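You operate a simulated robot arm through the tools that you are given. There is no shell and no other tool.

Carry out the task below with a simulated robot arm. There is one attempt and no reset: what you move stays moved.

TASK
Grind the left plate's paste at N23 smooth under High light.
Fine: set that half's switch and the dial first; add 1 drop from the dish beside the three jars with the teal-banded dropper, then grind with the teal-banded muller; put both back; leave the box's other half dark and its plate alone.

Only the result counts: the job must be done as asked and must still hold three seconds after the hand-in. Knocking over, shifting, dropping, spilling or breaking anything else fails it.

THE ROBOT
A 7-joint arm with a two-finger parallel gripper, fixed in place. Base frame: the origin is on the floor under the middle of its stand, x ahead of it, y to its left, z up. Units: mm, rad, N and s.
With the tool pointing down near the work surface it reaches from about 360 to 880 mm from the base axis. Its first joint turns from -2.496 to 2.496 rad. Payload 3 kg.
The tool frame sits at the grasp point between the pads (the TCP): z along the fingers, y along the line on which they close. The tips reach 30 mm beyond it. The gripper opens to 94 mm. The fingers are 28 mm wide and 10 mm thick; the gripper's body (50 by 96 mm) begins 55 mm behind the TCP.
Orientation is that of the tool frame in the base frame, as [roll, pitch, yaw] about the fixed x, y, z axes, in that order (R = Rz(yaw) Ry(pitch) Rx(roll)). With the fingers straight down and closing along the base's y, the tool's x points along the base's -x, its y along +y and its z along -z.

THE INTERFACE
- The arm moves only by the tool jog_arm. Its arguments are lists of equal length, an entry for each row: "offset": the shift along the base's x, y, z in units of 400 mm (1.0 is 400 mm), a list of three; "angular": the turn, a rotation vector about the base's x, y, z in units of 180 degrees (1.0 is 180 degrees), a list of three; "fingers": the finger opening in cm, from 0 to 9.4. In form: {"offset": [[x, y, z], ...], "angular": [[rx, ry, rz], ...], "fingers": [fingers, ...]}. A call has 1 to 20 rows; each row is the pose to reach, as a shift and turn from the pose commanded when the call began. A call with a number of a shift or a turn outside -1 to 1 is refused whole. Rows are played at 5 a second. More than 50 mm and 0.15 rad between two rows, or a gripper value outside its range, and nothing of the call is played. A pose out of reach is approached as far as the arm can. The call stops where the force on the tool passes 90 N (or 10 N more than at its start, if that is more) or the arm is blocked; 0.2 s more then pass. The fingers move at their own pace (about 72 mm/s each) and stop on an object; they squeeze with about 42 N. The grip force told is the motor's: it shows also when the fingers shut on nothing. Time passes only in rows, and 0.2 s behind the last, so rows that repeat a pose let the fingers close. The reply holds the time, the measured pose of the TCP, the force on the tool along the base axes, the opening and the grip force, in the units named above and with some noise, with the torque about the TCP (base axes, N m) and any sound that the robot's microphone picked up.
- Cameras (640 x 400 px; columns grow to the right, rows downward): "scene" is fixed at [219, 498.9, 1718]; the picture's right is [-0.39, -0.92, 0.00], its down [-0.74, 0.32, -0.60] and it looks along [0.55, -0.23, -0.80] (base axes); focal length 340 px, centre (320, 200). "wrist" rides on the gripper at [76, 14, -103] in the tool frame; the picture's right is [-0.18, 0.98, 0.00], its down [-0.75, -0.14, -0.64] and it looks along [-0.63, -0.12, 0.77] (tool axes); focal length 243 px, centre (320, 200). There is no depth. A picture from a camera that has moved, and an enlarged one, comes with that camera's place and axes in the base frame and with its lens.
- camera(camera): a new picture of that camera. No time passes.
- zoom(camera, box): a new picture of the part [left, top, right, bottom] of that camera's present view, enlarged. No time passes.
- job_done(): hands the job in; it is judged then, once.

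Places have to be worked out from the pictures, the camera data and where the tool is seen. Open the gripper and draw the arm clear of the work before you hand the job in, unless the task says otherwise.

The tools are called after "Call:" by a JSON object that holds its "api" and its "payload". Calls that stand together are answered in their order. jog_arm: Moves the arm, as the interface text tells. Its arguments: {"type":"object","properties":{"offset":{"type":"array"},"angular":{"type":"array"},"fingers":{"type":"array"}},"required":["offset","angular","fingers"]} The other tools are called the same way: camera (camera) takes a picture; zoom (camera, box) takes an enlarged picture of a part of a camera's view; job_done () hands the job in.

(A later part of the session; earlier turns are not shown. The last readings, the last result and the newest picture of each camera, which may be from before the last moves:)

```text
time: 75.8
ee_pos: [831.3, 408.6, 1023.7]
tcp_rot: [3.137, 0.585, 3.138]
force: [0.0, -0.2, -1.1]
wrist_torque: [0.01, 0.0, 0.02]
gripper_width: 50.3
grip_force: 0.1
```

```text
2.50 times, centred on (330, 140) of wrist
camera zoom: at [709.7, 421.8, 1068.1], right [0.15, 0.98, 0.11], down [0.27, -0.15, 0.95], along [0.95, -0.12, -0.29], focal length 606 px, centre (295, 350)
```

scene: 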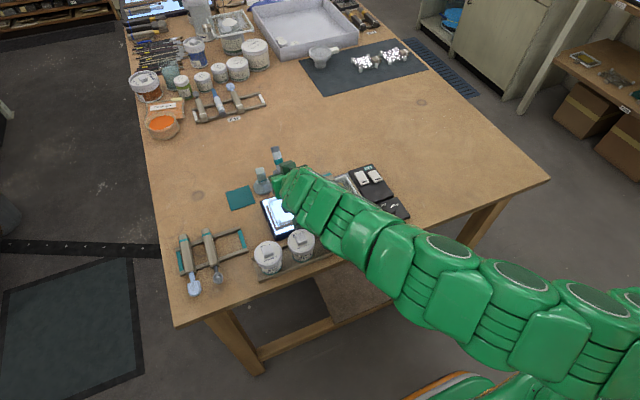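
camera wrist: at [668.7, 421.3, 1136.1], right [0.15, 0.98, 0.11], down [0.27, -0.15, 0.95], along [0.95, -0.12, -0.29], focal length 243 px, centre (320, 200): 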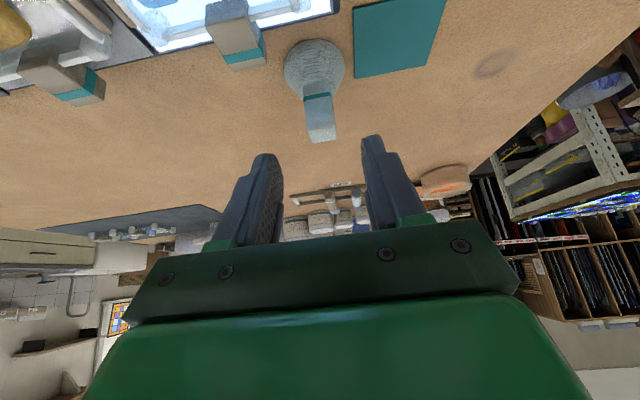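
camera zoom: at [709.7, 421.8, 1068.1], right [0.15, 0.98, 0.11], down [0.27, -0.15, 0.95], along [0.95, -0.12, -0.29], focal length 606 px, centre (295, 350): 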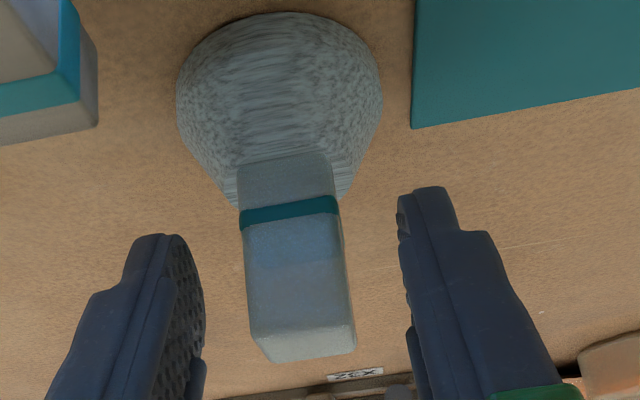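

Well centred with no contact. I close on the handle.

Call:
{"api": "jog_arm", "payload": {"offset": [[0, -0.0025, 0], [0, -0.0025, 0], [0, -0.0025, 0], [0, -0.0025, 0], [0, -0.0025, 0]], "angular": [[0, 0, 0], [0, 0, 0], [0, 0, 0], [0, 0, 0], [0, 0, 0]], "fingers": [5, 3.8, 2.8, 1.8, 1.8]}}

Call:
{"api": "zoom", "payload": {"camera": "wrist", "box": [230, 60, 430, 220]}}

```text
time: 77.0
ee_pos: [829.8, 406.2, 1024.1]
tcp_rot: [3.135, 0.585, 3.139]
force: [-0.1, 1.1, 1.7]
wrist_torque: [0.03, -0.01, 0.04]
gripper_width: 23.6
grip_force: 42.0
```

```text
2.50 times, centred on (330, 140) of wrist
camera zoom: at [709.6, 420.4, 1068.1], right [0.15, 0.98, 0.11], down [0.27, -0.15, 0.95], along [0.95, -0.12, -0.29], focal length 606 px, centre (295, 350)
```

zoom: 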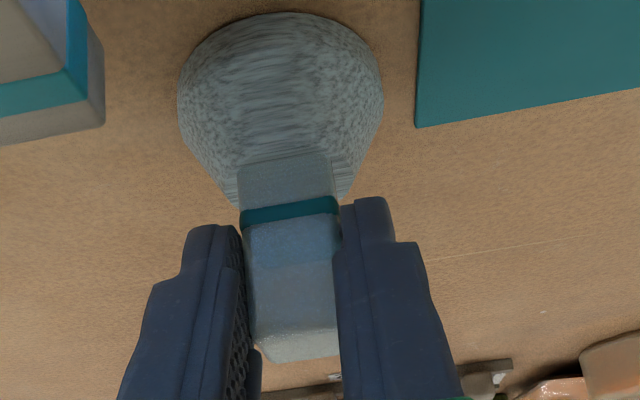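

Gripped at 23.6 mm. I lift the muller straight up 40 mm and check.

Call:
{"api": "jog_arm", "payload": {"offset": [[0, 0, 0.02], [0, 0, 0.05], [0, 0, 0.08], [0, 0, 0.1], [0, 0, 0.1]], "angular": [[0, 0, 0], [0, 0, 0], [0, 0, 0], [0, 0, 0], [0, 0, 0]], "fingers": [1.8, 1.8, 1.8, 1.8, 1.8]}}

Call:
{"api": "zoom", "payload": {"camera": "wrist", "box": [230, 60, 430, 220]}}

Call:
{"api": "zoom", "payload": {"camera": "scene", "box": [230, 130, 350, 220]}}

```text
time: 78.2
ee_pos: [830.4, 406.9, 1065.3]
tcp_rot: [3.137, 0.585, 3.139]
force: [-0.3, -0.3, -2.3]
wrist_torque: [0.04, 0.06, 0.0]
gripper_width: 23.5
grip_force: 42.0
```

```text
2.50 times, centred on (330, 140) of wrist
camera zoom: at [710.1, 421.5, 1108.9], right [0.15, 0.98, 0.11], down [0.27, -0.15, 0.95], along [0.95, -0.12, -0.29], focal length 606 px, centre (295, 350)
```

zoom: 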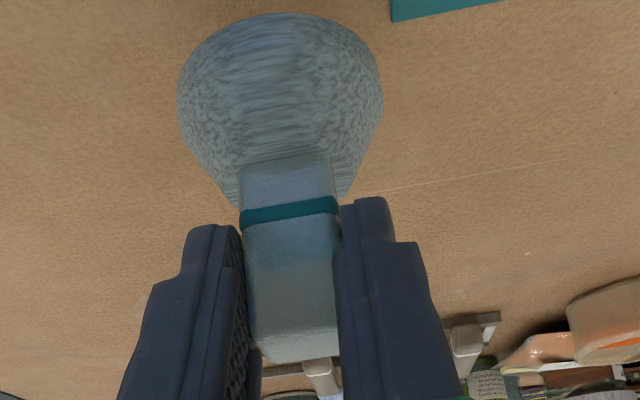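

```text
4.44 times, centred on (290, 175) of scene
camera zoom: at [219.0, 498.9, 1718.0], right [-0.39, -0.92, 0.0], down [-0.74, 0.32, -0.6], along [0.55, -0.23, -0.8], focal length 1509 px, centre (453, 311)
```

zoom: 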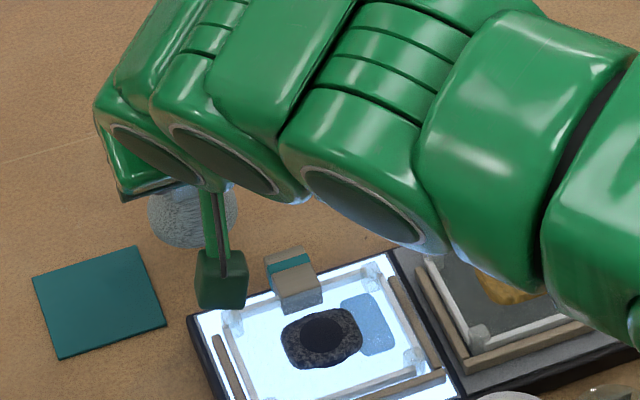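

The muller hangs firmly and upright. I raise it a bit more and carry it over the plate, hovering with its base well above the frame.

Call:
{"api": "jog_arm", "payload": {"offset": [[-0.02, -0.005, 0.05], [-0.05, -0.01, 0.075], [-0.13, -0.04, 0.075], [-0.21, -0.08, 0.075], [-0.272, -0.102, 0.06], [-0.272, -0.102, 0.06]], "angular": [[0, 0, 0], [0, 0, 0], [0, 0, 0], [0, 0, 0], [0, 0, 0], [0, 0, 0]], "fingers": [1.8, 1.8, 1.8, 1.8, 1.8, 1.8]}}

Call:
{"api": "camera", "payload": {"camera": "wrist"}}

Call:
{"api": "zoom", "payload": {"camera": "wrist", "box": [200, 0, 440, 170]}}

Call:
{"api": "zoom", "payload": {"camera": "scene", "box": [230, 150, 350, 240]}}

```text
time: 79.6
ee_pos: [723.7, 365.2, 1089.0]
tcp_rot: [3.137, 0.586, 3.139]
force: [-0.6, 1.2, -1.4]
wrist_torque: [0.02, 0.07, -0.01]
gripper_width: 23.7
grip_force: 42.3
```

```text
taken
camera wrist: at [601.2, 378.9, 1132.8], right [0.15, 0.98, 0.11], down [0.27, -0.15, 0.95], along [0.95, -0.12, -0.29], focal length 243 px, centre (320, 200)
```

wrist: 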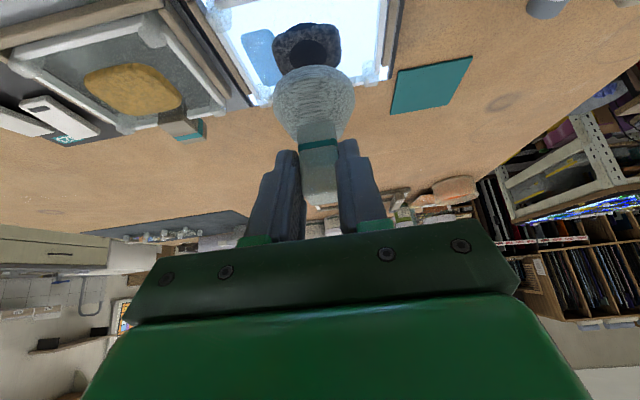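

```text
2.35 times, centred on (320, 85) of wrist
camera zoom: at [601.2, 378.9, 1132.8], right [0.15, 0.98, 0.11], down [0.27, -0.15, 0.95], along [0.95, -0.12, -0.29], focal length 571 px, centre (320, 471)
```

zoom: 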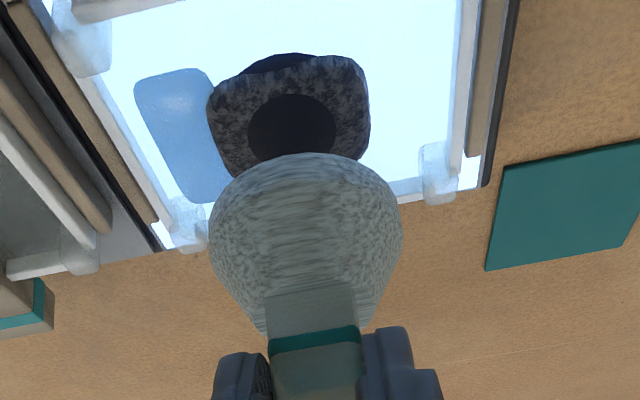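

```text
4.44 times, centred on (290, 195) of scene
camera zoom: at [219.0, 498.9, 1718.0], right [-0.39, -0.92, 0.0], down [-0.74, 0.32, -0.6], along [0.55, -0.23, -0.8], focal length 1509 px, centre (453, 222)
```

zoom: 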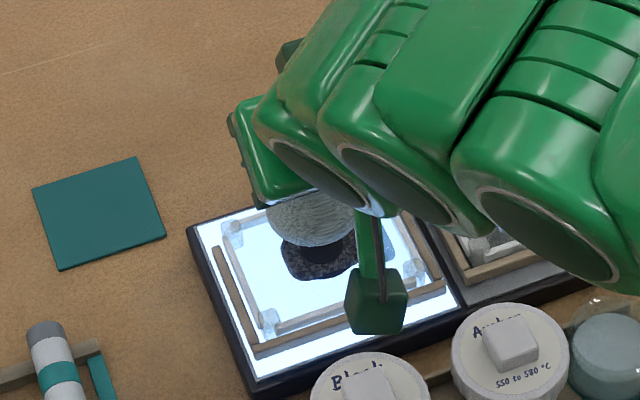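

The muller is over the plate; by this view its axis is ≈ 7–8 mm too far out relative to the frame centre. I shift 7 mm nearer and lower 16 mm, still above the frame.

Call:
{"api": "jog_arm", "payload": {"offset": [[-0.0175, 0.0, 0.0], [-0.0175, 0.0, -0.02], [-0.0175, 0.0, -0.04], [-0.0175, 0.0, -0.04]], "angular": [[0, 0, 0], [0, 0, 0], [0, 0, 0], [0, 0, 0]], "fingers": [1.8, 1.8, 1.8, 1.8]}}

Call:
{"api": "zoom", "payload": {"camera": "wrist", "box": [220, 0, 420, 140]}}

Call:
{"api": "zoom", "payload": {"camera": "scene", "box": [255, 170, 335, 230]}}

```text
time: 80.6
ee_pos: [715.7, 366.6, 1072.8]
tcp_rot: [3.135, 0.584, 3.137]
force: [0.6, -0.7, -2.0]
wrist_torque: [-0.04, 0.07, 0.01]
gripper_width: 23.6
grip_force: 42.1
```

```text
2.86 times, centred on (320, 70) of wrist
camera zoom: at [594.0, 379.9, 1116.2], right [0.15, 0.98, 0.11], down [0.27, -0.15, 0.95], along [0.95, -0.12, -0.29], focal length 693 px, centre (320, 571)
```

zoom: 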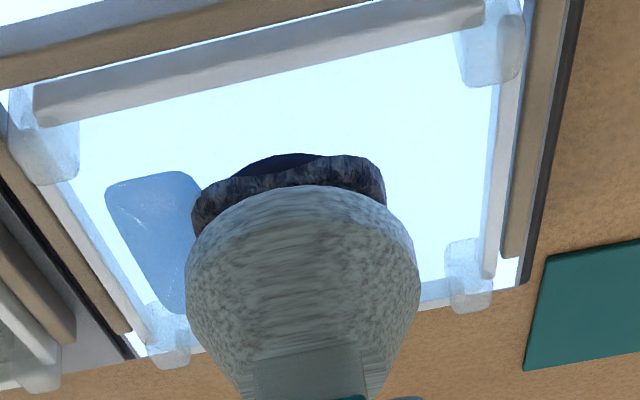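

```text
6.67 times, centred on (295, 200) of scene
camera zoom: at [219.0, 498.9, 1718.0], right [-0.39, -0.92, 0.0], down [-0.74, 0.32, -0.6], along [0.55, -0.23, -0.8], focal length 2263 px, centre (487, 200)
```

zoom: 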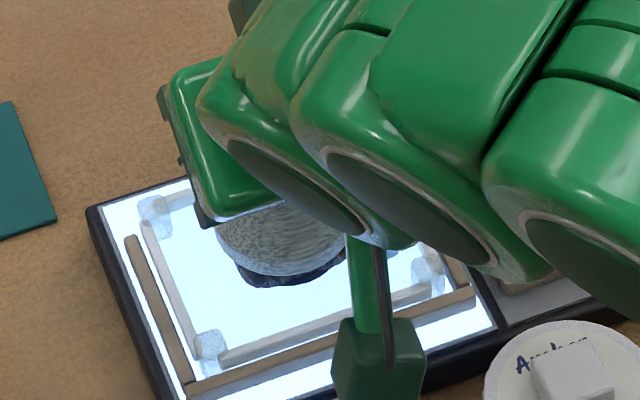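

The muller base looks a few mm too far out still. I shift 3 mm nearer and lower 7 mm to compare base and frame at nearly equal height.

Call:
{"api": "jog_arm", "payload": {"offset": [[-0.0075, 0.0, 0.0], [-0.0075, 0.0, -0.01], [-0.0075, 0.0, -0.0175], [-0.0075, 0.0, -0.0175]], "angular": [[0, 0, 0], [0, 0, 0], [0, 0, 0], [0, 0, 0]], "fingers": [1.8, 1.8, 1.8, 1.8]}}

Call:
{"api": "zoom", "payload": {"camera": "wrist", "box": [220, 0, 420, 140]}}

Call:
{"api": "zoom", "payload": {"camera": "scene", "box": [255, 170, 335, 230]}}

```text
time: 81.6
ee_pos: [712.5, 364.9, 1063.3]
tcp_rot: [3.136, 0.584, 3.138]
force: [-1.1, 0.0, -0.9]
wrist_torque: [-0.02, 0.04, 0.02]
gripper_width: 23.5
grip_force: 42.1
```

```text
2.86 times, centred on (320, 70) of wrist
camera zoom: at [591.2, 379.7, 1109.1], right [0.15, 0.98, 0.11], down [0.27, -0.15, 0.95], along [0.95, -0.12, -0.29], focal length 693 px, centre (320, 571)
```

zoom: 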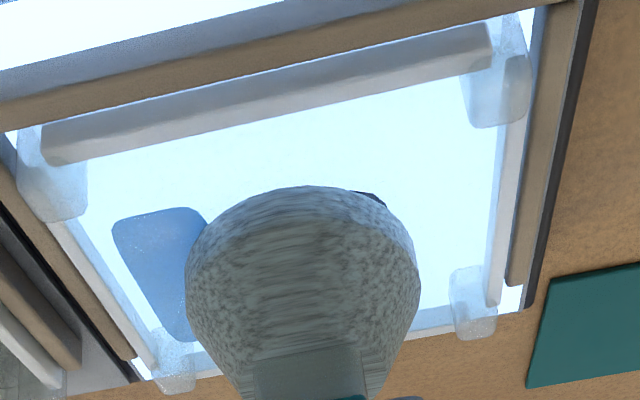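

```text
6.67 times, centred on (295, 200) of scene
camera zoom: at [219.0, 498.9, 1718.0], right [-0.39, -0.92, 0.0], down [-0.74, 0.32, -0.6], along [0.55, -0.23, -0.8], focal length 2263 px, centre (487, 200)
```

zoom: 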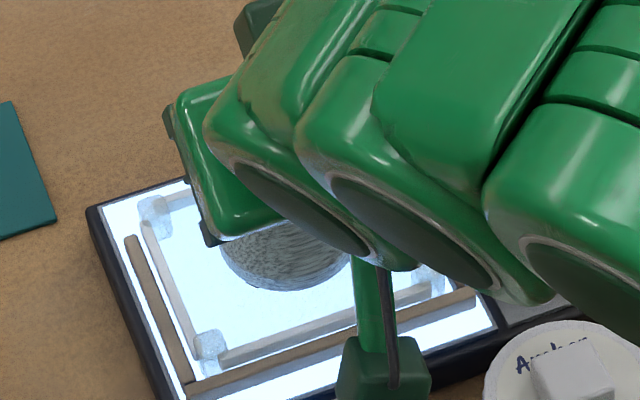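

The base sits inside the frame with ~10 mm to the near bar and symmetric left/right. I lower gently in 1 mm steps to meet the paste.

Call:
{"api": "jog_arm", "payload": {"offset": [[0, 0.0015, -0.0025], [0, 0.0015, -0.005], [0, 0.0015, -0.0075], [0, 0.0015, -0.0075]], "angular": [[0, 0, 0], [0, 0, 0], [0, 0, 0], [0, 0, 0]], "fingers": [1.8, 1.8, 1.8, 1.8]}}

Call:
{"api": "zoom", "payload": {"camera": "wrist", "box": [220, 0, 420, 140]}}

```text
time: 82.6
ee_pos: [711.6, 367.2, 1062.3]
tcp_rot: [3.137, 0.585, 3.136]
force: [-0.2, 0.9, -1.8]
wrist_torque: [0.02, 0.01, -0.03]
gripper_width: 23.8
grip_force: 41.6
```

```text
2.86 times, centred on (320, 70) of wrist
camera zoom: at [590.7, 380.0, 1106.0], right [0.15, 0.98, 0.11], down [0.27, -0.15, 0.95], along [0.95, -0.12, -0.29], focal length 693 px, centre (320, 571)
```

zoom: 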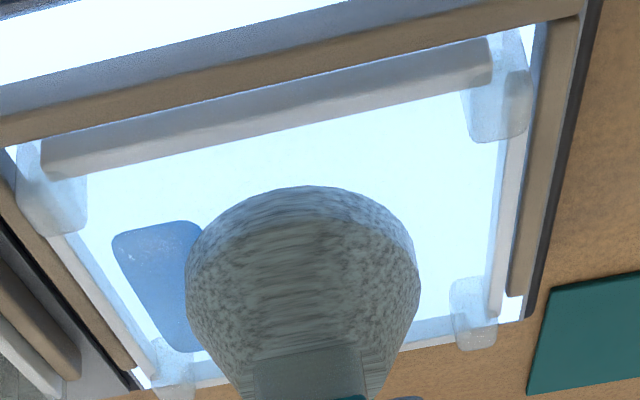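

No contact yet (base bottom ≈ z 988). I continue down 3 mm more.

Call:
{"api": "jog_arm", "payload": {"offset": [[0, 0, -0.0025], [0, 0, -0.005], [0, 0, -0.0075], [0, 0, -0.0075]], "angular": [[0, 0, 0], [0, 0, 0], [0, 0, 0], [0, 0, 0]], "fingers": [1.8, 1.8, 1.8, 1.8]}}

Call:
{"api": "zoom", "payload": {"camera": "wrist", "box": [220, 0, 420, 140]}}

```text
time: 83.6
ee_pos: [711.8, 368.0, 1059.3]
tcp_rot: [3.133, 0.585, 3.138]
force: [-2.2, -0.6, 5.4]
wrist_torque: [-0.23, 0.01, -0.02]
gripper_width: 23.8
grip_force: 42.1
```

```text
2.86 times, centred on (320, 70) of wrist
camera zoom: at [591.4, 381.1, 1103.4], right [0.15, 0.98, 0.11], down [0.27, -0.15, 0.95], along [0.95, -0.12, -0.29], focal length 693 px, centre (320, 571)
```

zoom: 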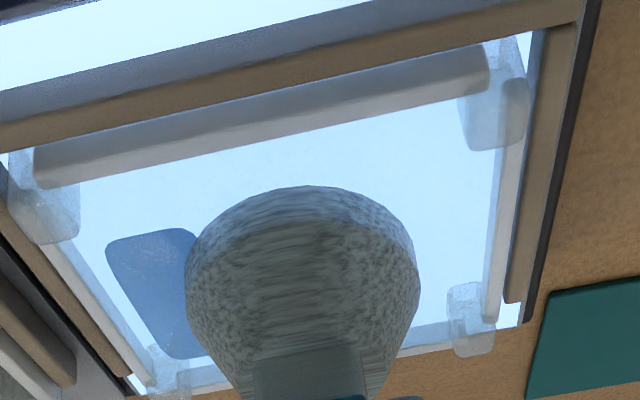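

Light contact (~7 N) on the paste. I start grinding: about 1 mm more pressure and small ellipses (±6 mm across, ±2.5 mm deep) that stay inside the frame.

Call:
{"api": "jog_arm", "payload": {"offset": [[-0.006, 0.005, -0.001], [-0.006, 0.013, -0.002], [-0.0025, 0.0099, -0.0025], [-0.0003, 0.0019, -0.0025], [-0.0003, -0.0079, -0.0025], [-0.0025, -0.0159, -0.0025], [-0.006, -0.019, -0.0025], [-0.0095, -0.0159, -0.0025], [-0.0117, -0.0079, -0.0025], [-0.0117, 0.0019, -0.0025], [-0.0095, 0.0099, -0.0025], [-0.006, 0.013, -0.0025], [-0.0025, 0.0099, -0.0025], [-0.0003, 0.0019, -0.0025], [-0.0003, -0.0079, -0.0025], [-0.0025, -0.0159, -0.0025], [-0.006, -0.019, -0.0025], [-0.0095, -0.0159, -0.0025], [-0.0117, -0.0079, -0.0025], [-0.006, -0.003, -0.0025]], "angular": [[0, 0, 0], [0, 0, 0], [0, 0, 0], [0, 0, 0], [0, 0, 0], [0, 0, 0], [0, 0, 0], [0, 0, 0], [0, 0, 0], [0, 0, 0], [0, 0, 0], [0, 0, 0], [0, 0, 0], [0, 0, 0], [0, 0, 0], [0, 0, 0], [0, 0, 0], [0, 0, 0], [0, 0, 0], [0, 0, 0]], "fingers": [1.8, 1.8, 1.8, 1.8, 1.8, 1.8, 1.8, 1.8, 1.8, 1.8, 1.8, 1.8, 1.8, 1.8, 1.8, 1.8, 1.8, 1.8, 1.8, 1.8]}}

Call:
{"api": "zoom", "payload": {"camera": "wrist", "box": [220, 0, 420, 140]}}

Call:
{"api": "zoom", "payload": {"camera": "scene", "box": [255, 170, 335, 230]}}

```text
time: 87.8
ee_pos: [708.7, 366.5, 1057.7]
tcp_rot: [3.135, 0.585, 3.137]
force: [-8.1, -6.0, 24.6]
wrist_torque: [-0.36, 0.25, -0.02]
gripper_width: 23.8
grip_force: 42.3
```

```text
2.86 times, centred on (320, 70) of wrist
camera zoom: at [588.0, 379.4, 1102.5], right [0.15, 0.98, 0.11], down [0.27, -0.15, 0.95], along [0.95, -0.12, -0.29], focal length 693 px, centre (320, 571)
```

zoom: 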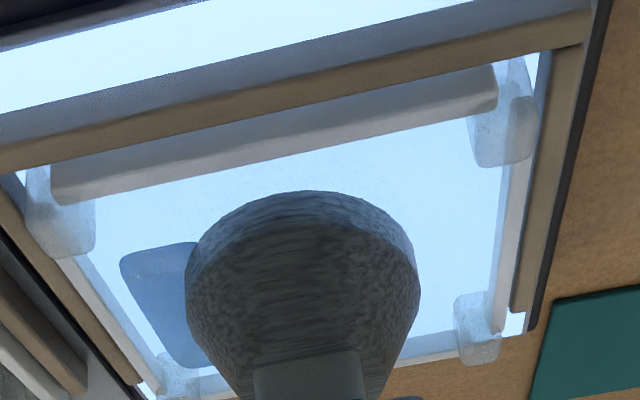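

```text
6.67 times, centred on (295, 200) of scene
camera zoom: at [219.0, 498.9, 1718.0], right [-0.39, -0.92, 0.0], down [-0.74, 0.32, -0.6], along [0.55, -0.23, -0.8], focal length 2263 px, centre (487, 200)
```

zoom: 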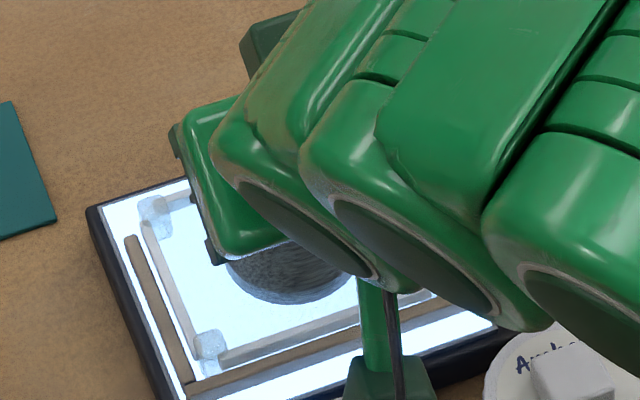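

Pressing at ~25 N inside the frame. I do two more loops with a slightly wider stroke.

Call:
{"api": "jog_arm", "payload": {"offset": [[0.0, 0.008, 0.0], [0.0, 0.016, 0.0], [0.0053, 0.0129, 0.0], [0.0086, 0.0049, 0.0], [0.0086, -0.0049, 0.0], [0.0053, -0.0129, 0.0], [0.0, -0.016, 0.0], [-0.0053, -0.0129, 0.0], [-0.0086, -0.0049, 0.0], [-0.0086, 0.0049, 0.0], [-0.0053, 0.0129, 0.0], [0.0, 0.016, 0.0], [0.0053, 0.0129, 0.0], [0.0086, 0.0049, 0.0], [0.0086, -0.0049, 0.0], [0.0053, -0.0129, 0.0], [0.0, -0.016, 0.0], [-0.0053, -0.0129, 0.0], [-0.0086, -0.0049, 0.0], [0.0, 0.0, 0.0]], "angular": [[0, 0, 0], [0, 0, 0], [0, 0, 0], [0, 0, 0], [0, 0, 0], [0, 0, 0], [0, 0, 0], [0, 0, 0], [0, 0, 0], [0, 0, 0], [0, 0, 0], [0, 0, 0], [0, 0, 0], [0, 0, 0], [0, 0, 0], [0, 0, 0], [0, 0, 0], [0, 0, 0], [0, 0, 0], [0, 0, 0]], "fingers": [1.8, 1.8, 1.8, 1.8, 1.8, 1.8, 1.8, 1.8, 1.8, 1.8, 1.8, 1.8, 1.8, 1.8, 1.8, 1.8, 1.8, 1.8, 1.8, 1.8]}}

Call:
{"api": "zoom", "payload": {"camera": "wrist", "box": [220, 0, 420, 140]}}

```text
time: 92.0
ee_pos: [709.3, 366.1, 1057.4]
tcp_rot: [3.134, 0.584, 3.139]
force: [-11.9, -7.6, 33.7]
wrist_torque: [-0.48, 0.2, -0.11]
gripper_width: 23.8
grip_force: 41.8
```

```text
2.86 times, centred on (320, 70) of wrist
camera zoom: at [588.1, 379.6, 1102.3], right [0.15, 0.98, 0.11], down [0.27, -0.15, 0.95], along [0.95, -0.12, -0.29], focal length 693 px, centre (320, 571)
```

zoom: 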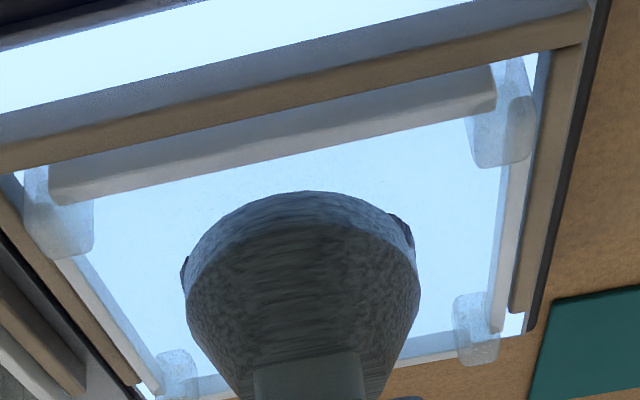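

The blue patch has vanished and the paste now peeks out at both sides, so it is being worked in. I lift the muller and shift it outward to inspect the paste.

Call:
{"api": "jog_arm", "payload": {"offset": [[0.0, 0.0, 0.02], [0.0, 0.0, 0.06], [0.03, 0.0, 0.09], [0.06, 0.0, 0.1], [0.06, 0.0, 0.1]], "angular": [[0, 0, 0], [0, 0, 0], [0, 0, 0], [0, 0, 0], [0, 0, 0]], "fingers": [1.8, 1.8, 1.8, 1.8, 1.8]}}

Call:
{"api": "zoom", "payload": {"camera": "wrist", "box": [220, 0, 420, 140]}}

Call:
{"api": "zoom", "payload": {"camera": "scene", "box": [255, 170, 335, 230]}}

```text
time: 93.2
ee_pos: [732.9, 365.8, 1097.9]
tcp_rot: [3.137, 0.585, 3.138]
force: [0.4, 0.9, -2.1]
wrist_torque: [-0.01, 0.05, 0.01]
gripper_width: 23.5
grip_force: 42.5
```

```text
2.86 times, centred on (320, 70) of wrist
camera zoom: at [611.7, 378.7, 1142.1], right [0.15, 0.98, 0.11], down [0.27, -0.15, 0.95], along [0.95, -0.12, -0.29], focal length 693 px, centre (320, 571)
```

zoom: 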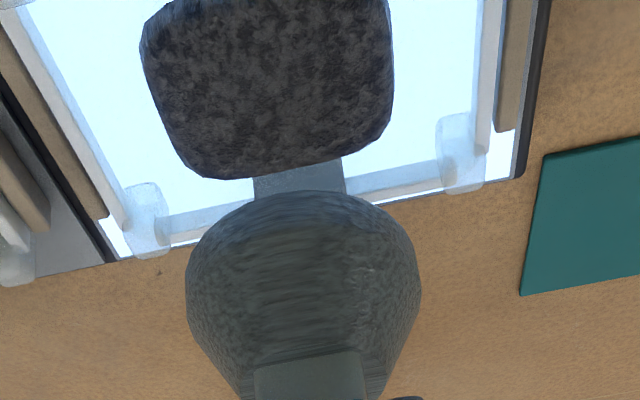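

```text
6.67 times, centred on (295, 200) of scene
camera zoom: at [219.0, 498.9, 1718.0], right [-0.39, -0.92, 0.0], down [-0.74, 0.32, -0.6], along [0.55, -0.23, -0.8], focal length 2263 px, centre (487, 200)
```

zoom: 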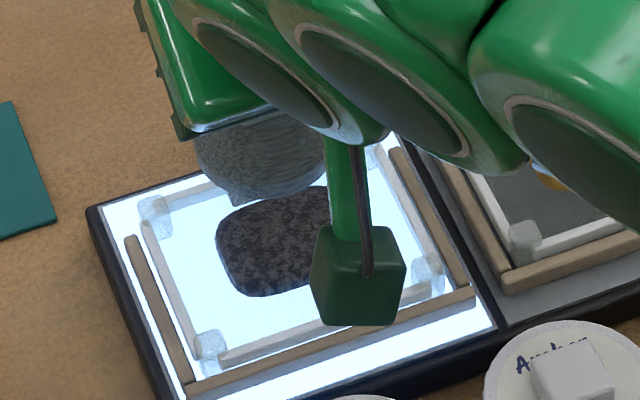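

The paste has spread and darkened but is still grainy. I set the muller back down and keep grinding.

Call:
{"api": "jog_arm", "payload": {"offset": [[-0.03, 0.0, -0.01], [-0.06, 0.0, -0.04], [-0.06, 0.0, -0.085], [-0.06, 0.0, -0.1], [-0.06, 0.016, -0.1], [-0.0547, 0.0129, -0.1], [-0.0514, 0.0049, -0.1], [-0.0514, -0.0049, -0.1], [-0.0547, -0.0129, -0.1], [-0.06, -0.016, -0.1], [-0.0653, -0.0129, -0.1], [-0.0686, -0.0049, -0.1], [-0.0686, 0.0049, -0.1], [-0.0653, 0.0129, -0.1], [-0.06, 0.016, -0.1], [-0.0547, 0.0129, -0.1], [-0.0514, 0.0049, -0.1], [-0.0514, -0.0049, -0.1], [-0.0547, -0.0129, -0.1], [-0.06, 0.0, -0.1]], "angular": [[0, 0, 0], [0, 0, 0], [0, 0, 0], [0, 0, 0], [0, 0, 0], [0, 0, 0], [0, 0, 0], [0, 0, 0], [0, 0, 0], [0, 0, 0], [0, 0, 0], [0, 0, 0], [0, 0, 0], [0, 0, 0], [0, 0, 0], [0, 0, 0], [0, 0, 0], [0, 0, 0], [0, 0, 0], [0, 0, 0]], "fingers": [1.8, 1.8, 1.8, 1.8, 1.8, 1.8, 1.8, 1.8, 1.8, 1.8, 1.8, 1.8, 1.8, 1.8, 1.8, 1.8, 1.8, 1.8, 1.8, 1.8]}}

Call:
{"api": "zoom", "payload": {"camera": "wrist", "box": [220, 0, 420, 140]}}

```text
time: 97.4
ee_pos: [710.8, 364.5, 1059.9]
tcp_rot: [3.138, 0.586, 3.137]
force: [0.3, -3.5, 8.7]
wrist_torque: [-0.37, -0.23, -0.1]
gripper_width: 23.6
grip_force: 42.2
```

```text
2.86 times, centred on (320, 70) of wrist
camera zoom: at [589.1, 378.7, 1102.5], right [0.15, 0.98, 0.11], down [0.27, -0.15, 0.95], along [0.95, -0.12, -0.29], focal length 693 px, centre (320, 571)
```

zoom: 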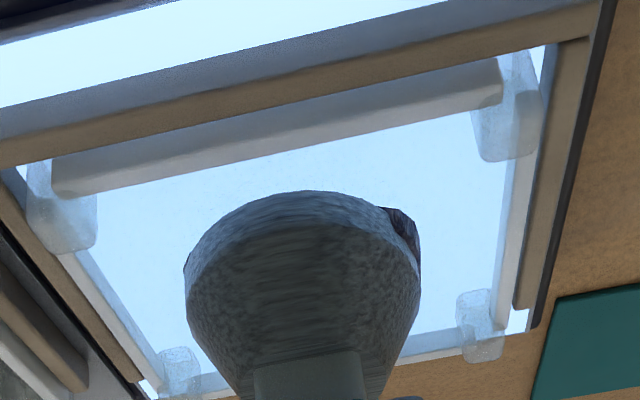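

Force eased to ~9 N. I press about 1 mm more and run two more loops, biased slightly left where the paste protrudes.

Call:
{"api": "jog_arm", "payload": {"offset": [[0.0, 0.011, -0.002], [0.0, 0.02, -0.0025], [0.0053, 0.0165, -0.0025], [0.0086, 0.0085, -0.0025], [0.0086, -0.0015, -0.0025], [0.0053, -0.0095, -0.0025], [0.0, -0.013, -0.0025], [-0.0053, -0.0095, -0.0025], [-0.0086, -0.0015, -0.0025], [-0.0086, 0.0085, -0.0025], [-0.0053, 0.0165, -0.0025], [0.0, 0.02, -0.0025], [0.0053, 0.0165, -0.0025], [0.0086, 0.0085, -0.0025], [0.0086, -0.0015, -0.0025], [0.0053, -0.0095, -0.0025], [0.0, -0.013, -0.0025], [-0.0053, -0.0095, -0.0025], [-0.0086, -0.0015, -0.0025], [0.0, 0.0035, -0.0025]], "angular": [[0, 0, 0], [0, 0, 0], [0, 0, 0], [0, 0, 0], [0, 0, 0], [0, 0, 0], [0, 0, 0], [0, 0, 0], [0, 0, 0], [0, 0, 0], [0, 0, 0], [0, 0, 0], [0, 0, 0], [0, 0, 0], [0, 0, 0], [0, 0, 0], [0, 0, 0], [0, 0, 0], [0, 0, 0], [0, 0, 0]], "fingers": [1.8, 1.8, 1.8, 1.8, 1.8, 1.8, 1.8, 1.8, 1.8, 1.8, 1.8, 1.8, 1.8, 1.8, 1.8, 1.8, 1.8, 1.8, 1.8, 1.8]}}

Call:
{"api": "zoom", "payload": {"camera": "wrist", "box": [220, 0, 420, 140]}}

```text
time: 101.6
ee_pos: [709.0, 366.3, 1058.1]
tcp_rot: [3.135, 0.585, 3.138]
force: [-15.7, -10.3, 50.7]
wrist_torque: [-0.54, 0.29, -0.12]
gripper_width: 23.3
grip_force: 41.3
```

```text
2.86 times, centred on (320, 70) of wrist
camera zoom: at [587.6, 380.6, 1102.2], right [0.15, 0.98, 0.11], down [0.27, -0.15, 0.95], along [0.95, -0.12, -0.29], focal length 693 px, centre (320, 571)
```

zoom: 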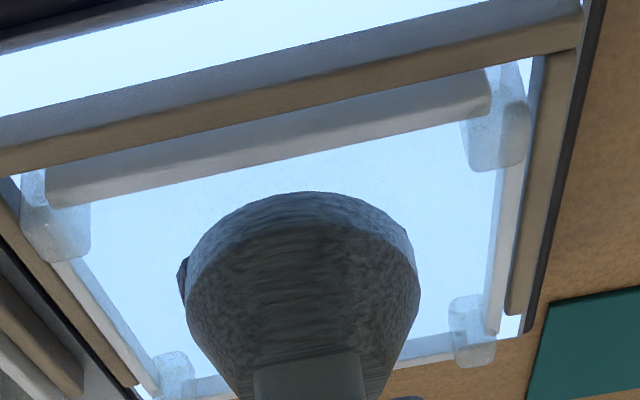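

Force is up to ~50 N, enough pressure. I lift and inspect the paste again.

Call:
{"api": "jog_arm", "payload": {"offset": [[0.0, 0.0, 0.02], [0.0, 0.0, 0.06], [0.03, 0.0, 0.1], [0.07, 0.0, 0.12], [0.11, 0.0, 0.13], [0.11, 0.0, 0.13]], "angular": [[0, 0, 0], [0, 0, 0], [0, 0, 0], [0, 0, 0], [0, 0, 0], [0, 0, 0]], "fingers": [1.8, 1.8, 1.8, 1.8, 1.8, 1.8]}}

Call:
{"api": "zoom", "payload": {"camera": "wrist", "box": [220, 0, 420, 140]}}

Call:
{"api": "zoom", "payload": {"camera": "scene", "box": [255, 170, 335, 230]}}

```text
time: 103.0
ee_pos: [753.9, 368.1, 1108.7]
tcp_rot: [3.137, 0.584, 3.138]
force: [0.1, -0.2, -1.9]
wrist_torque: [0.01, 0.01, 0.0]
gripper_width: 23.3
grip_force: 41.7
```

```text
2.86 times, centred on (320, 70) of wrist
camera zoom: at [633.1, 381.4, 1153.5], right [0.15, 0.98, 0.11], down [0.27, -0.15, 0.95], along [0.95, -0.12, -0.29], focal length 693 px, centre (320, 571)
```

zoom: 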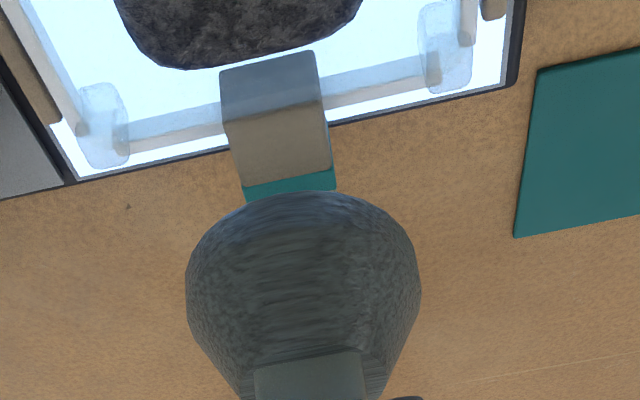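

```text
6.67 times, centred on (295, 200) of scene
camera zoom: at [219.0, 498.9, 1718.0], right [-0.39, -0.92, 0.0], down [-0.74, 0.32, -0.6], along [0.55, -0.23, -0.8], focal length 2263 px, centre (487, 200)
```

zoom: 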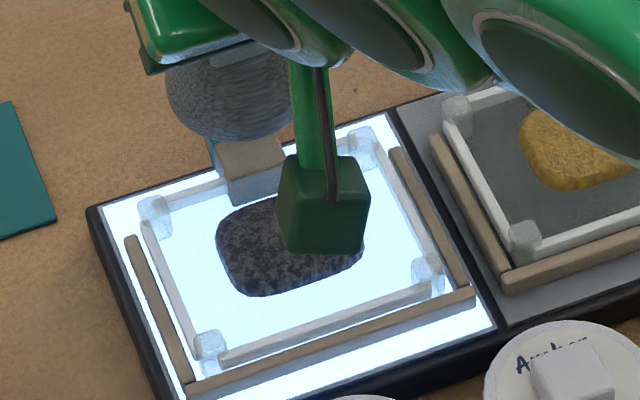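

I zoom in on the paste texture.

Call:
{"api": "zoom", "payload": {"camera": "scene", "box": [275, 190, 315, 220]}}

Call:
{"api": "zoom", "payload": {"camera": "wrist", "box": [240, 0, 360, 60]}}

```text
13.33 times, centred on (295, 205) of scene
camera zoom: at [219.0, 498.9, 1718.0], right [-0.39, -0.92, 0.0], down [-0.74, 0.32, -0.6], along [0.55, -0.23, -0.8], focal length 4526 px, centre (653, 133)
```

zoom: 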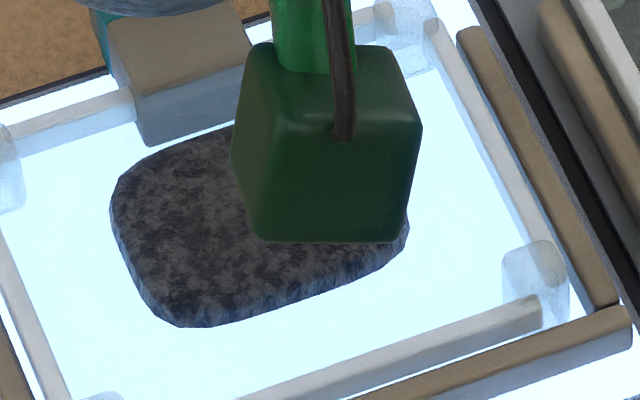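

```text
5.33 times, centred on (300, 30) of wrist
camera zoom: at [633.1, 381.4, 1153.5], right [0.15, 0.98, 0.11], down [0.27, -0.15, 0.95], along [0.95, -0.12, -0.29], focal length 1294 px, centre (427, 1107)
```

zoom: 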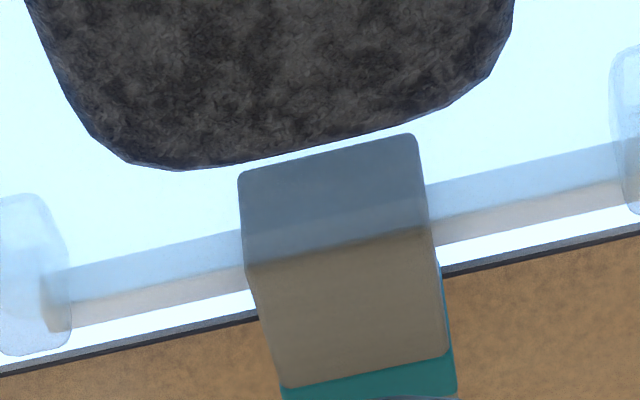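

The paste is spreading and its contrast is lowering, but it's still mottled. I go back down and grind faster with quicker loops.

Call:
{"api": "jog_arm", "payload": {"offset": [[-0.04, 0.0, -0.01], [-0.08, 0.0, -0.03], [-0.11, -0.002, -0.07], [-0.11, -0.002, -0.11], [-0.11, -0.002, -0.128], [-0.11, 0.018, -0.129], [-0.1035, 0.008, -0.129], [-0.1035, -0.012, -0.129], [-0.11, -0.022, -0.129], [-0.1165, -0.012, -0.129], [-0.1165, 0.008, -0.129], [-0.11, 0.018, -0.129], [-0.1035, 0.008, -0.129], [-0.1035, -0.012, -0.129], [-0.11, -0.022, -0.129], [-0.1165, -0.012, -0.129], [-0.1165, 0.008, -0.129], [-0.11, 0.018, -0.129], [-0.1035, 0.008, -0.129], [-0.11, -0.002, -0.129]], "angular": [[0, 0, 0], [0, 0, 0], [0, 0, 0], [0, 0, 0], [0, 0, 0], [0, 0, 0], [0, 0, 0], [0, 0, 0], [0, 0, 0], [0, 0, 0], [0, 0, 0], [0, 0, 0], [0, 0, 0], [0, 0, 0], [0, 0, 0], [0, 0, 0], [0, 0, 0], [0, 0, 0], [0, 0, 0], [0, 0, 0]], "fingers": [1.8, 1.8, 1.8, 1.8, 1.8, 1.8, 1.8, 1.8, 1.8, 1.8, 1.8, 1.8, 1.8, 1.8, 1.8, 1.8, 1.8, 1.8, 1.8, 1.8]}}

Call:
{"api": "zoom", "payload": {"camera": "wrist", "box": [220, 0, 420, 140]}}

```text
time: 107.2
ee_pos: [709.5, 366.9, 1058.2]
tcp_rot: [3.135, 0.587, 3.139]
force: [4.8, 6.1, 20.6]
wrist_torque: [0.07, -0.4, 0.11]
gripper_width: 23.6
grip_force: 42.3
```

```text
2.86 times, centred on (320, 70) of wrist
camera zoom: at [588.2, 381.2, 1102.3], right [0.15, 0.98, 0.11], down [0.27, -0.15, 0.95], along [0.95, -0.12, -0.29], focal length 693 px, centre (320, 571)
```

zoom: 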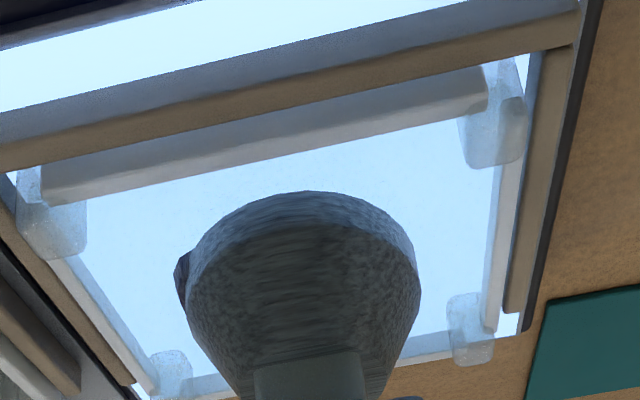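

20 N and paste protruding slightly on the right side (−y). I run another 20-row set of loops with the centre shifted a bit that way.

Call:
{"api": "jog_arm", "payload": {"offset": [[0.0, 0.016, 0.0], [0.0065, 0.006, 0.0], [0.0065, -0.014, 0.0], [0.0, -0.024, 0.0], [-0.0065, -0.014, 0.0], [-0.0065, 0.006, 0.0], [0.0, 0.016, 0.0], [0.0065, 0.006, 0.0], [0.0065, -0.014, 0.0], [0.0, -0.024, 0.0], [-0.0065, -0.014, 0.0], [-0.0065, 0.006, 0.0], [0.0, 0.016, 0.0], [0.0065, 0.006, 0.0], [0.0065, -0.014, 0.0], [0.0, -0.024, 0.0], [-0.0065, -0.014, 0.0], [-0.0065, 0.006, 0.0], [0.0, 0.016, 0.0], [0.0, 0.0, 0.0]], "angular": [[0, 0, 0], [0, 0, 0], [0, 0, 0], [0, 0, 0], [0, 0, 0], [0, 0, 0], [0, 0, 0], [0, 0, 0], [0, 0, 0], [0, 0, 0], [0, 0, 0], [0, 0, 0], [0, 0, 0], [0, 0, 0], [0, 0, 0], [0, 0, 0], [0, 0, 0], [0, 0, 0], [0, 0, 0], [0, 0, 0]], "fingers": [1.8, 1.8, 1.8, 1.8, 1.8, 1.8, 1.8, 1.8, 1.8, 1.8, 1.8, 1.8, 1.8, 1.8, 1.8, 1.8, 1.8, 1.8, 1.8, 1.8]}}

Call:
{"api": "zoom", "payload": {"camera": "wrist", "box": [220, 0, 420, 140]}}

```text
time: 111.4
ee_pos: [709.4, 367.2, 1059.8]
tcp_rot: [3.134, 0.586, 3.139]
force: [0.7, 10.9, 26.5]
wrist_torque: [0.26, -0.08, -0.01]
gripper_width: 23.6
grip_force: 41.7
```

```text
2.86 times, centred on (320, 70) of wrist
camera zoom: at [588.2, 381.2, 1102.2], right [0.15, 0.98, 0.11], down [0.27, -0.15, 0.95], along [0.95, -0.11, -0.29], focal length 693 px, centre (320, 571)
```

zoom: 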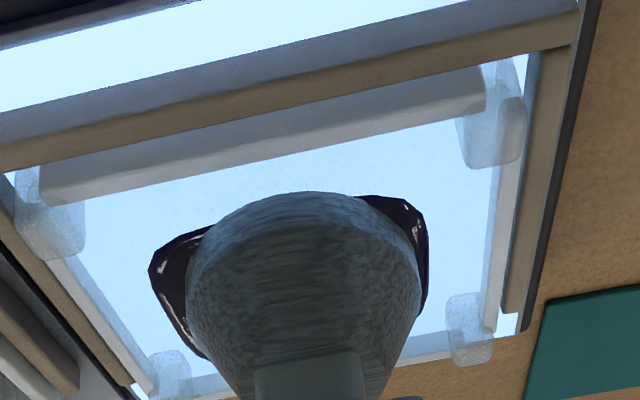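

The paste has suddenly turned glossy and dark beyond the muller's edge — looks smooth. I lift to inspect.

Call:
{"api": "jog_arm", "payload": {"offset": [[0.0, 0.0, 0.02], [0.0, 0.0, 0.06], [0.03, 0.0, 0.1], [0.07, 0.0, 0.12], [0.11, 0.0, 0.13], [0.11, 0.0, 0.13]], "angular": [[0, 0, 0], [0, 0, 0], [0, 0, 0], [0, 0, 0], [0, 0, 0], [0, 0, 0]], "fingers": [1.8, 1.8, 1.8, 1.8, 1.8, 1.8]}}

Call:
{"api": "zoom", "payload": {"camera": "wrist", "box": [220, 0, 420, 140]}}

Call:
{"api": "zoom", "payload": {"camera": "scene", "box": [255, 170, 335, 230]}}

```text
time: 112.8
ee_pos: [754.6, 366.3, 1110.6]
tcp_rot: [3.137, 0.585, 3.138]
force: [-1.0, -0.4, -2.5]
wrist_torque: [-0.01, 0.05, 0.03]
gripper_width: 23.7
grip_force: 41.6
```

```text
2.86 times, centred on (320, 70) of wrist
camera zoom: at [633.1, 380.6, 1154.2], right [0.15, 0.98, 0.11], down [0.27, -0.15, 0.95], along [0.95, -0.12, -0.29], focal length 693 px, centre (320, 571)
```

zoom: 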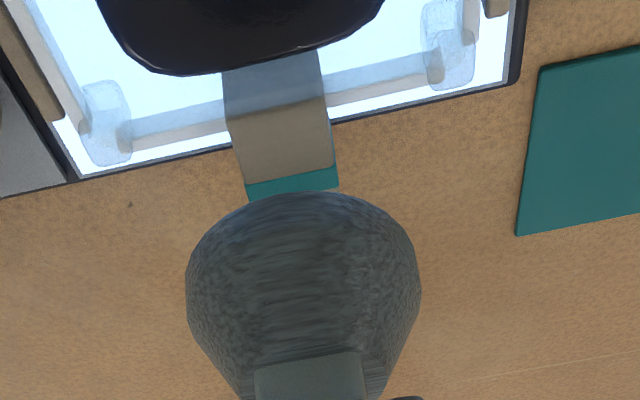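

```text
6.67 times, centred on (295, 200) of scene
camera zoom: at [219.0, 498.9, 1718.0], right [-0.39, -0.92, 0.0], down [-0.74, 0.32, -0.6], along [0.55, -0.23, -0.8], focal length 2263 px, centre (487, 200)
```

zoom: 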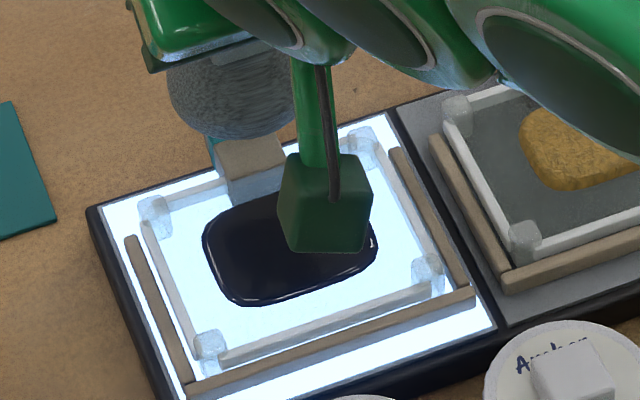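

The black paste is now smooth and glossy. I carry the muller back to its original spot along the same path, staying above the clip.

Call:
{"api": "jog_arm", "payload": {"offset": [[0.035, 0.022, -0.005], [0.07, 0.045, -0.02], [0.105, 0.067, -0.032], [0.1385, 0.089, -0.044], [0.1685, 0.097, -0.069], [0.1895, 0.1015, -0.1115], [0.1895, 0.1015, -0.16], [0.1895, 0.1015, -0.16]], "angular": [[0, 0, 0], [0, 0, 0], [0, 0, 0], [0, 0, 0], [0, 0, 0], [0, 0, 0], [0, 0, 0], [0, 0, 0]], "fingers": [1.8, 1.8, 1.8, 1.8, 1.8, 1.8, 1.8, 1.8]}}

Call:
{"api": "zoom", "payload": {"camera": "wrist", "box": [230, 60, 430, 220]}}

Call:
{"api": "zoom", "payload": {"camera": "scene", "box": [230, 130, 350, 220]}}

```text
time: 114.6
ee_pos: [830.3, 407.5, 1045.6]
tcp_rot: [3.136, 0.584, 3.138]
force: [-0.3, 0.7, -1.8]
wrist_torque: [0.04, 0.02, 0.02]
gripper_width: 23.5
grip_force: 41.9
```

```text
2.50 times, centred on (330, 140) of wrist
camera zoom: at [709.3, 421.4, 1088.8], right [0.15, 0.98, 0.11], down [0.28, -0.15, 0.95], along [0.95, -0.12, -0.29], focal length 606 px, centre (295, 350)
```

zoom: 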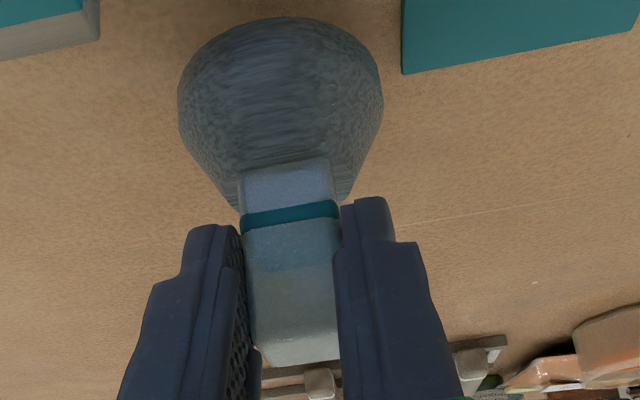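

```text
4.44 times, centred on (290, 175) of scene
camera zoom: at [219.0, 498.9, 1718.0], right [-0.39, -0.92, 0.0], down [-0.74, 0.32, -0.6], along [0.55, -0.23, -0.8], focal length 1509 px, centre (453, 311)
```

zoom: 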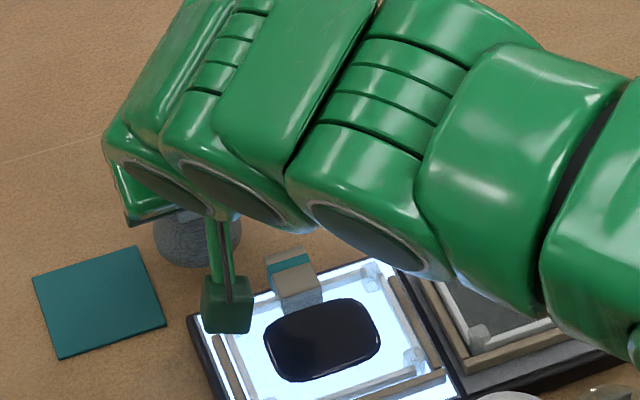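

Over its original spot. I lower to near contact, then in 1 mm steps until it touches the table.

Call:
{"api": "jog_arm", "payload": {"offset": [[0, 0, -0.025], [0, 0, -0.045], [0, 0, -0.05], [0, 0, -0.0525], [0, 0, -0.055]], "angular": [[0, 0, 0], [0, 0, 0], [0, 0, 0], [0, 0, 0], [0, 0, 0]], "fingers": [1.8, 1.8, 1.8, 1.8, 1.8]}}

Call:
{"api": "zoom", "payload": {"camera": "wrist", "box": [230, 60, 430, 220]}}

```text
time: 115.8
ee_pos: [831.1, 405.7, 1024.8]
tcp_rot: [3.134, 0.585, 3.137]
force: [0.2, 0.1, -2.0]
wrist_torque: [0.02, 0.06, -0.02]
gripper_width: 23.5
grip_force: 41.8
```

```text
2.50 times, centred on (330, 140) of wrist
camera zoom: at [709.2, 420.3, 1068.0], right [0.15, 0.98, 0.11], down [0.27, -0.15, 0.95], along [0.95, -0.12, -0.29], focal length 606 px, centre (295, 350)
```

zoom: 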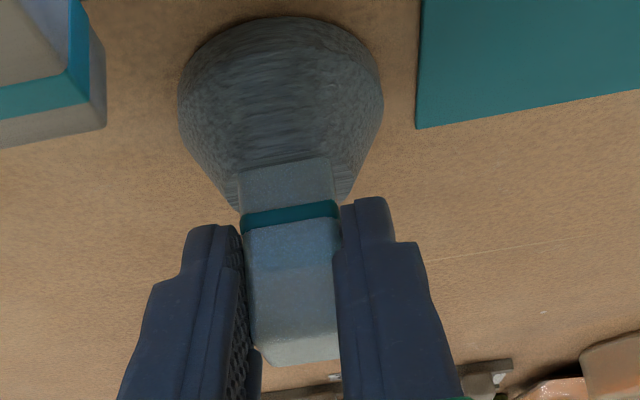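

Nearly the same view as at pickup. I lower another 2 mm in half-millimetre steps to feel the table.

Call:
{"api": "jog_arm", "payload": {"offset": [[0, 0, -0.00125], [0, 0, -0.0025], [0, 0, -0.00375], [0, 0, -0.00375]], "angular": [[0, 0, 0], [0, 0, 0], [0, 0, 0], [0, 0, 0]], "fingers": [1.8, 1.8, 1.8, 1.8]}}

```text
time: 116.8
ee_pos: [829.9, 405.9, 1024.2]
tcp_rot: [3.136, 0.586, 3.138]
force: [-2.1, -2.3, 9.0]
wrist_torque: [-0.34, 0.22, -0.05]
gripper_width: 23.6
grip_force: 41.4
```

The muller is standing on the table (≈10 N). I open the fingers and back away along the approach line.

Call:
{"api": "jog_arm", "payload": {"offset": [[0, 0, 0], [0, 0, 0], [0, 0, 0], [0, 0, 0], [-0.025, 0, 0.04], [-0.06, 0, 0.095], [-0.1, 0, 0.16], [-0.14, -0.02, 0.22], [-0.14, -0.02, 0.22]], "angular": [[0, 0, 0], [0, 0, 0], [0, 0, 0], [0, 0, 0], [0, 0, 0], [0, 0, 0], [0, 0, 0], [0, 0, 0], [0, 0, 0]], "fingers": [2.6, 3.4, 5.0, 5.0, 5.0, 5.0, 5.0, 5.0, 5.0]}}

Call:
{"api": "camera", "payload": {"camera": "wrist"}}

Call:
{"api": "camera", "payload": {"camera": "scene"}}

```text
time: 118.8
ee_pos: [772.8, 398.3, 1110.2]
tcp_rot: [3.136, 0.584, 3.138]
force: [0.6, 0.4, -0.3]
wrist_torque: [-0.02, 0.01, -0.01]
gripper_width: 50.0
grip_force: 0.0
```

```text
taken
camera wrist: at [652.0, 412.5, 1154.0], right [0.15, 0.98, 0.11], down [0.28, -0.15, 0.95], along [0.95, -0.12, -0.29], focal length 243 px, centre (320, 200)
```

wrist: 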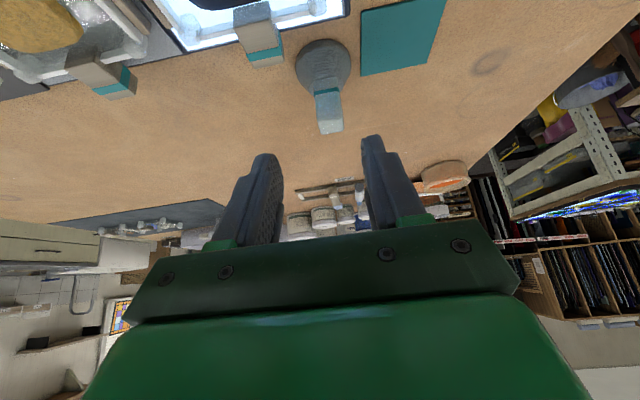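

```text
taken
```

scene: 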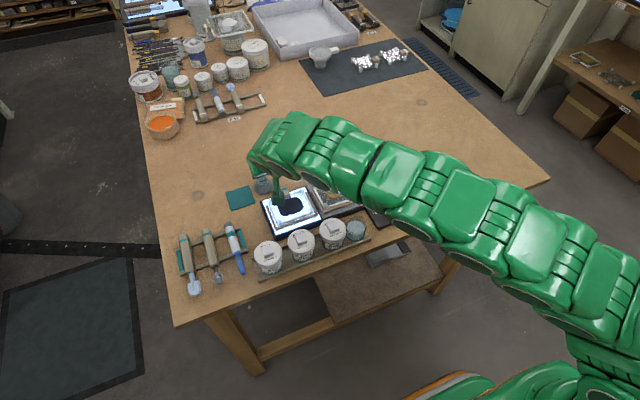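

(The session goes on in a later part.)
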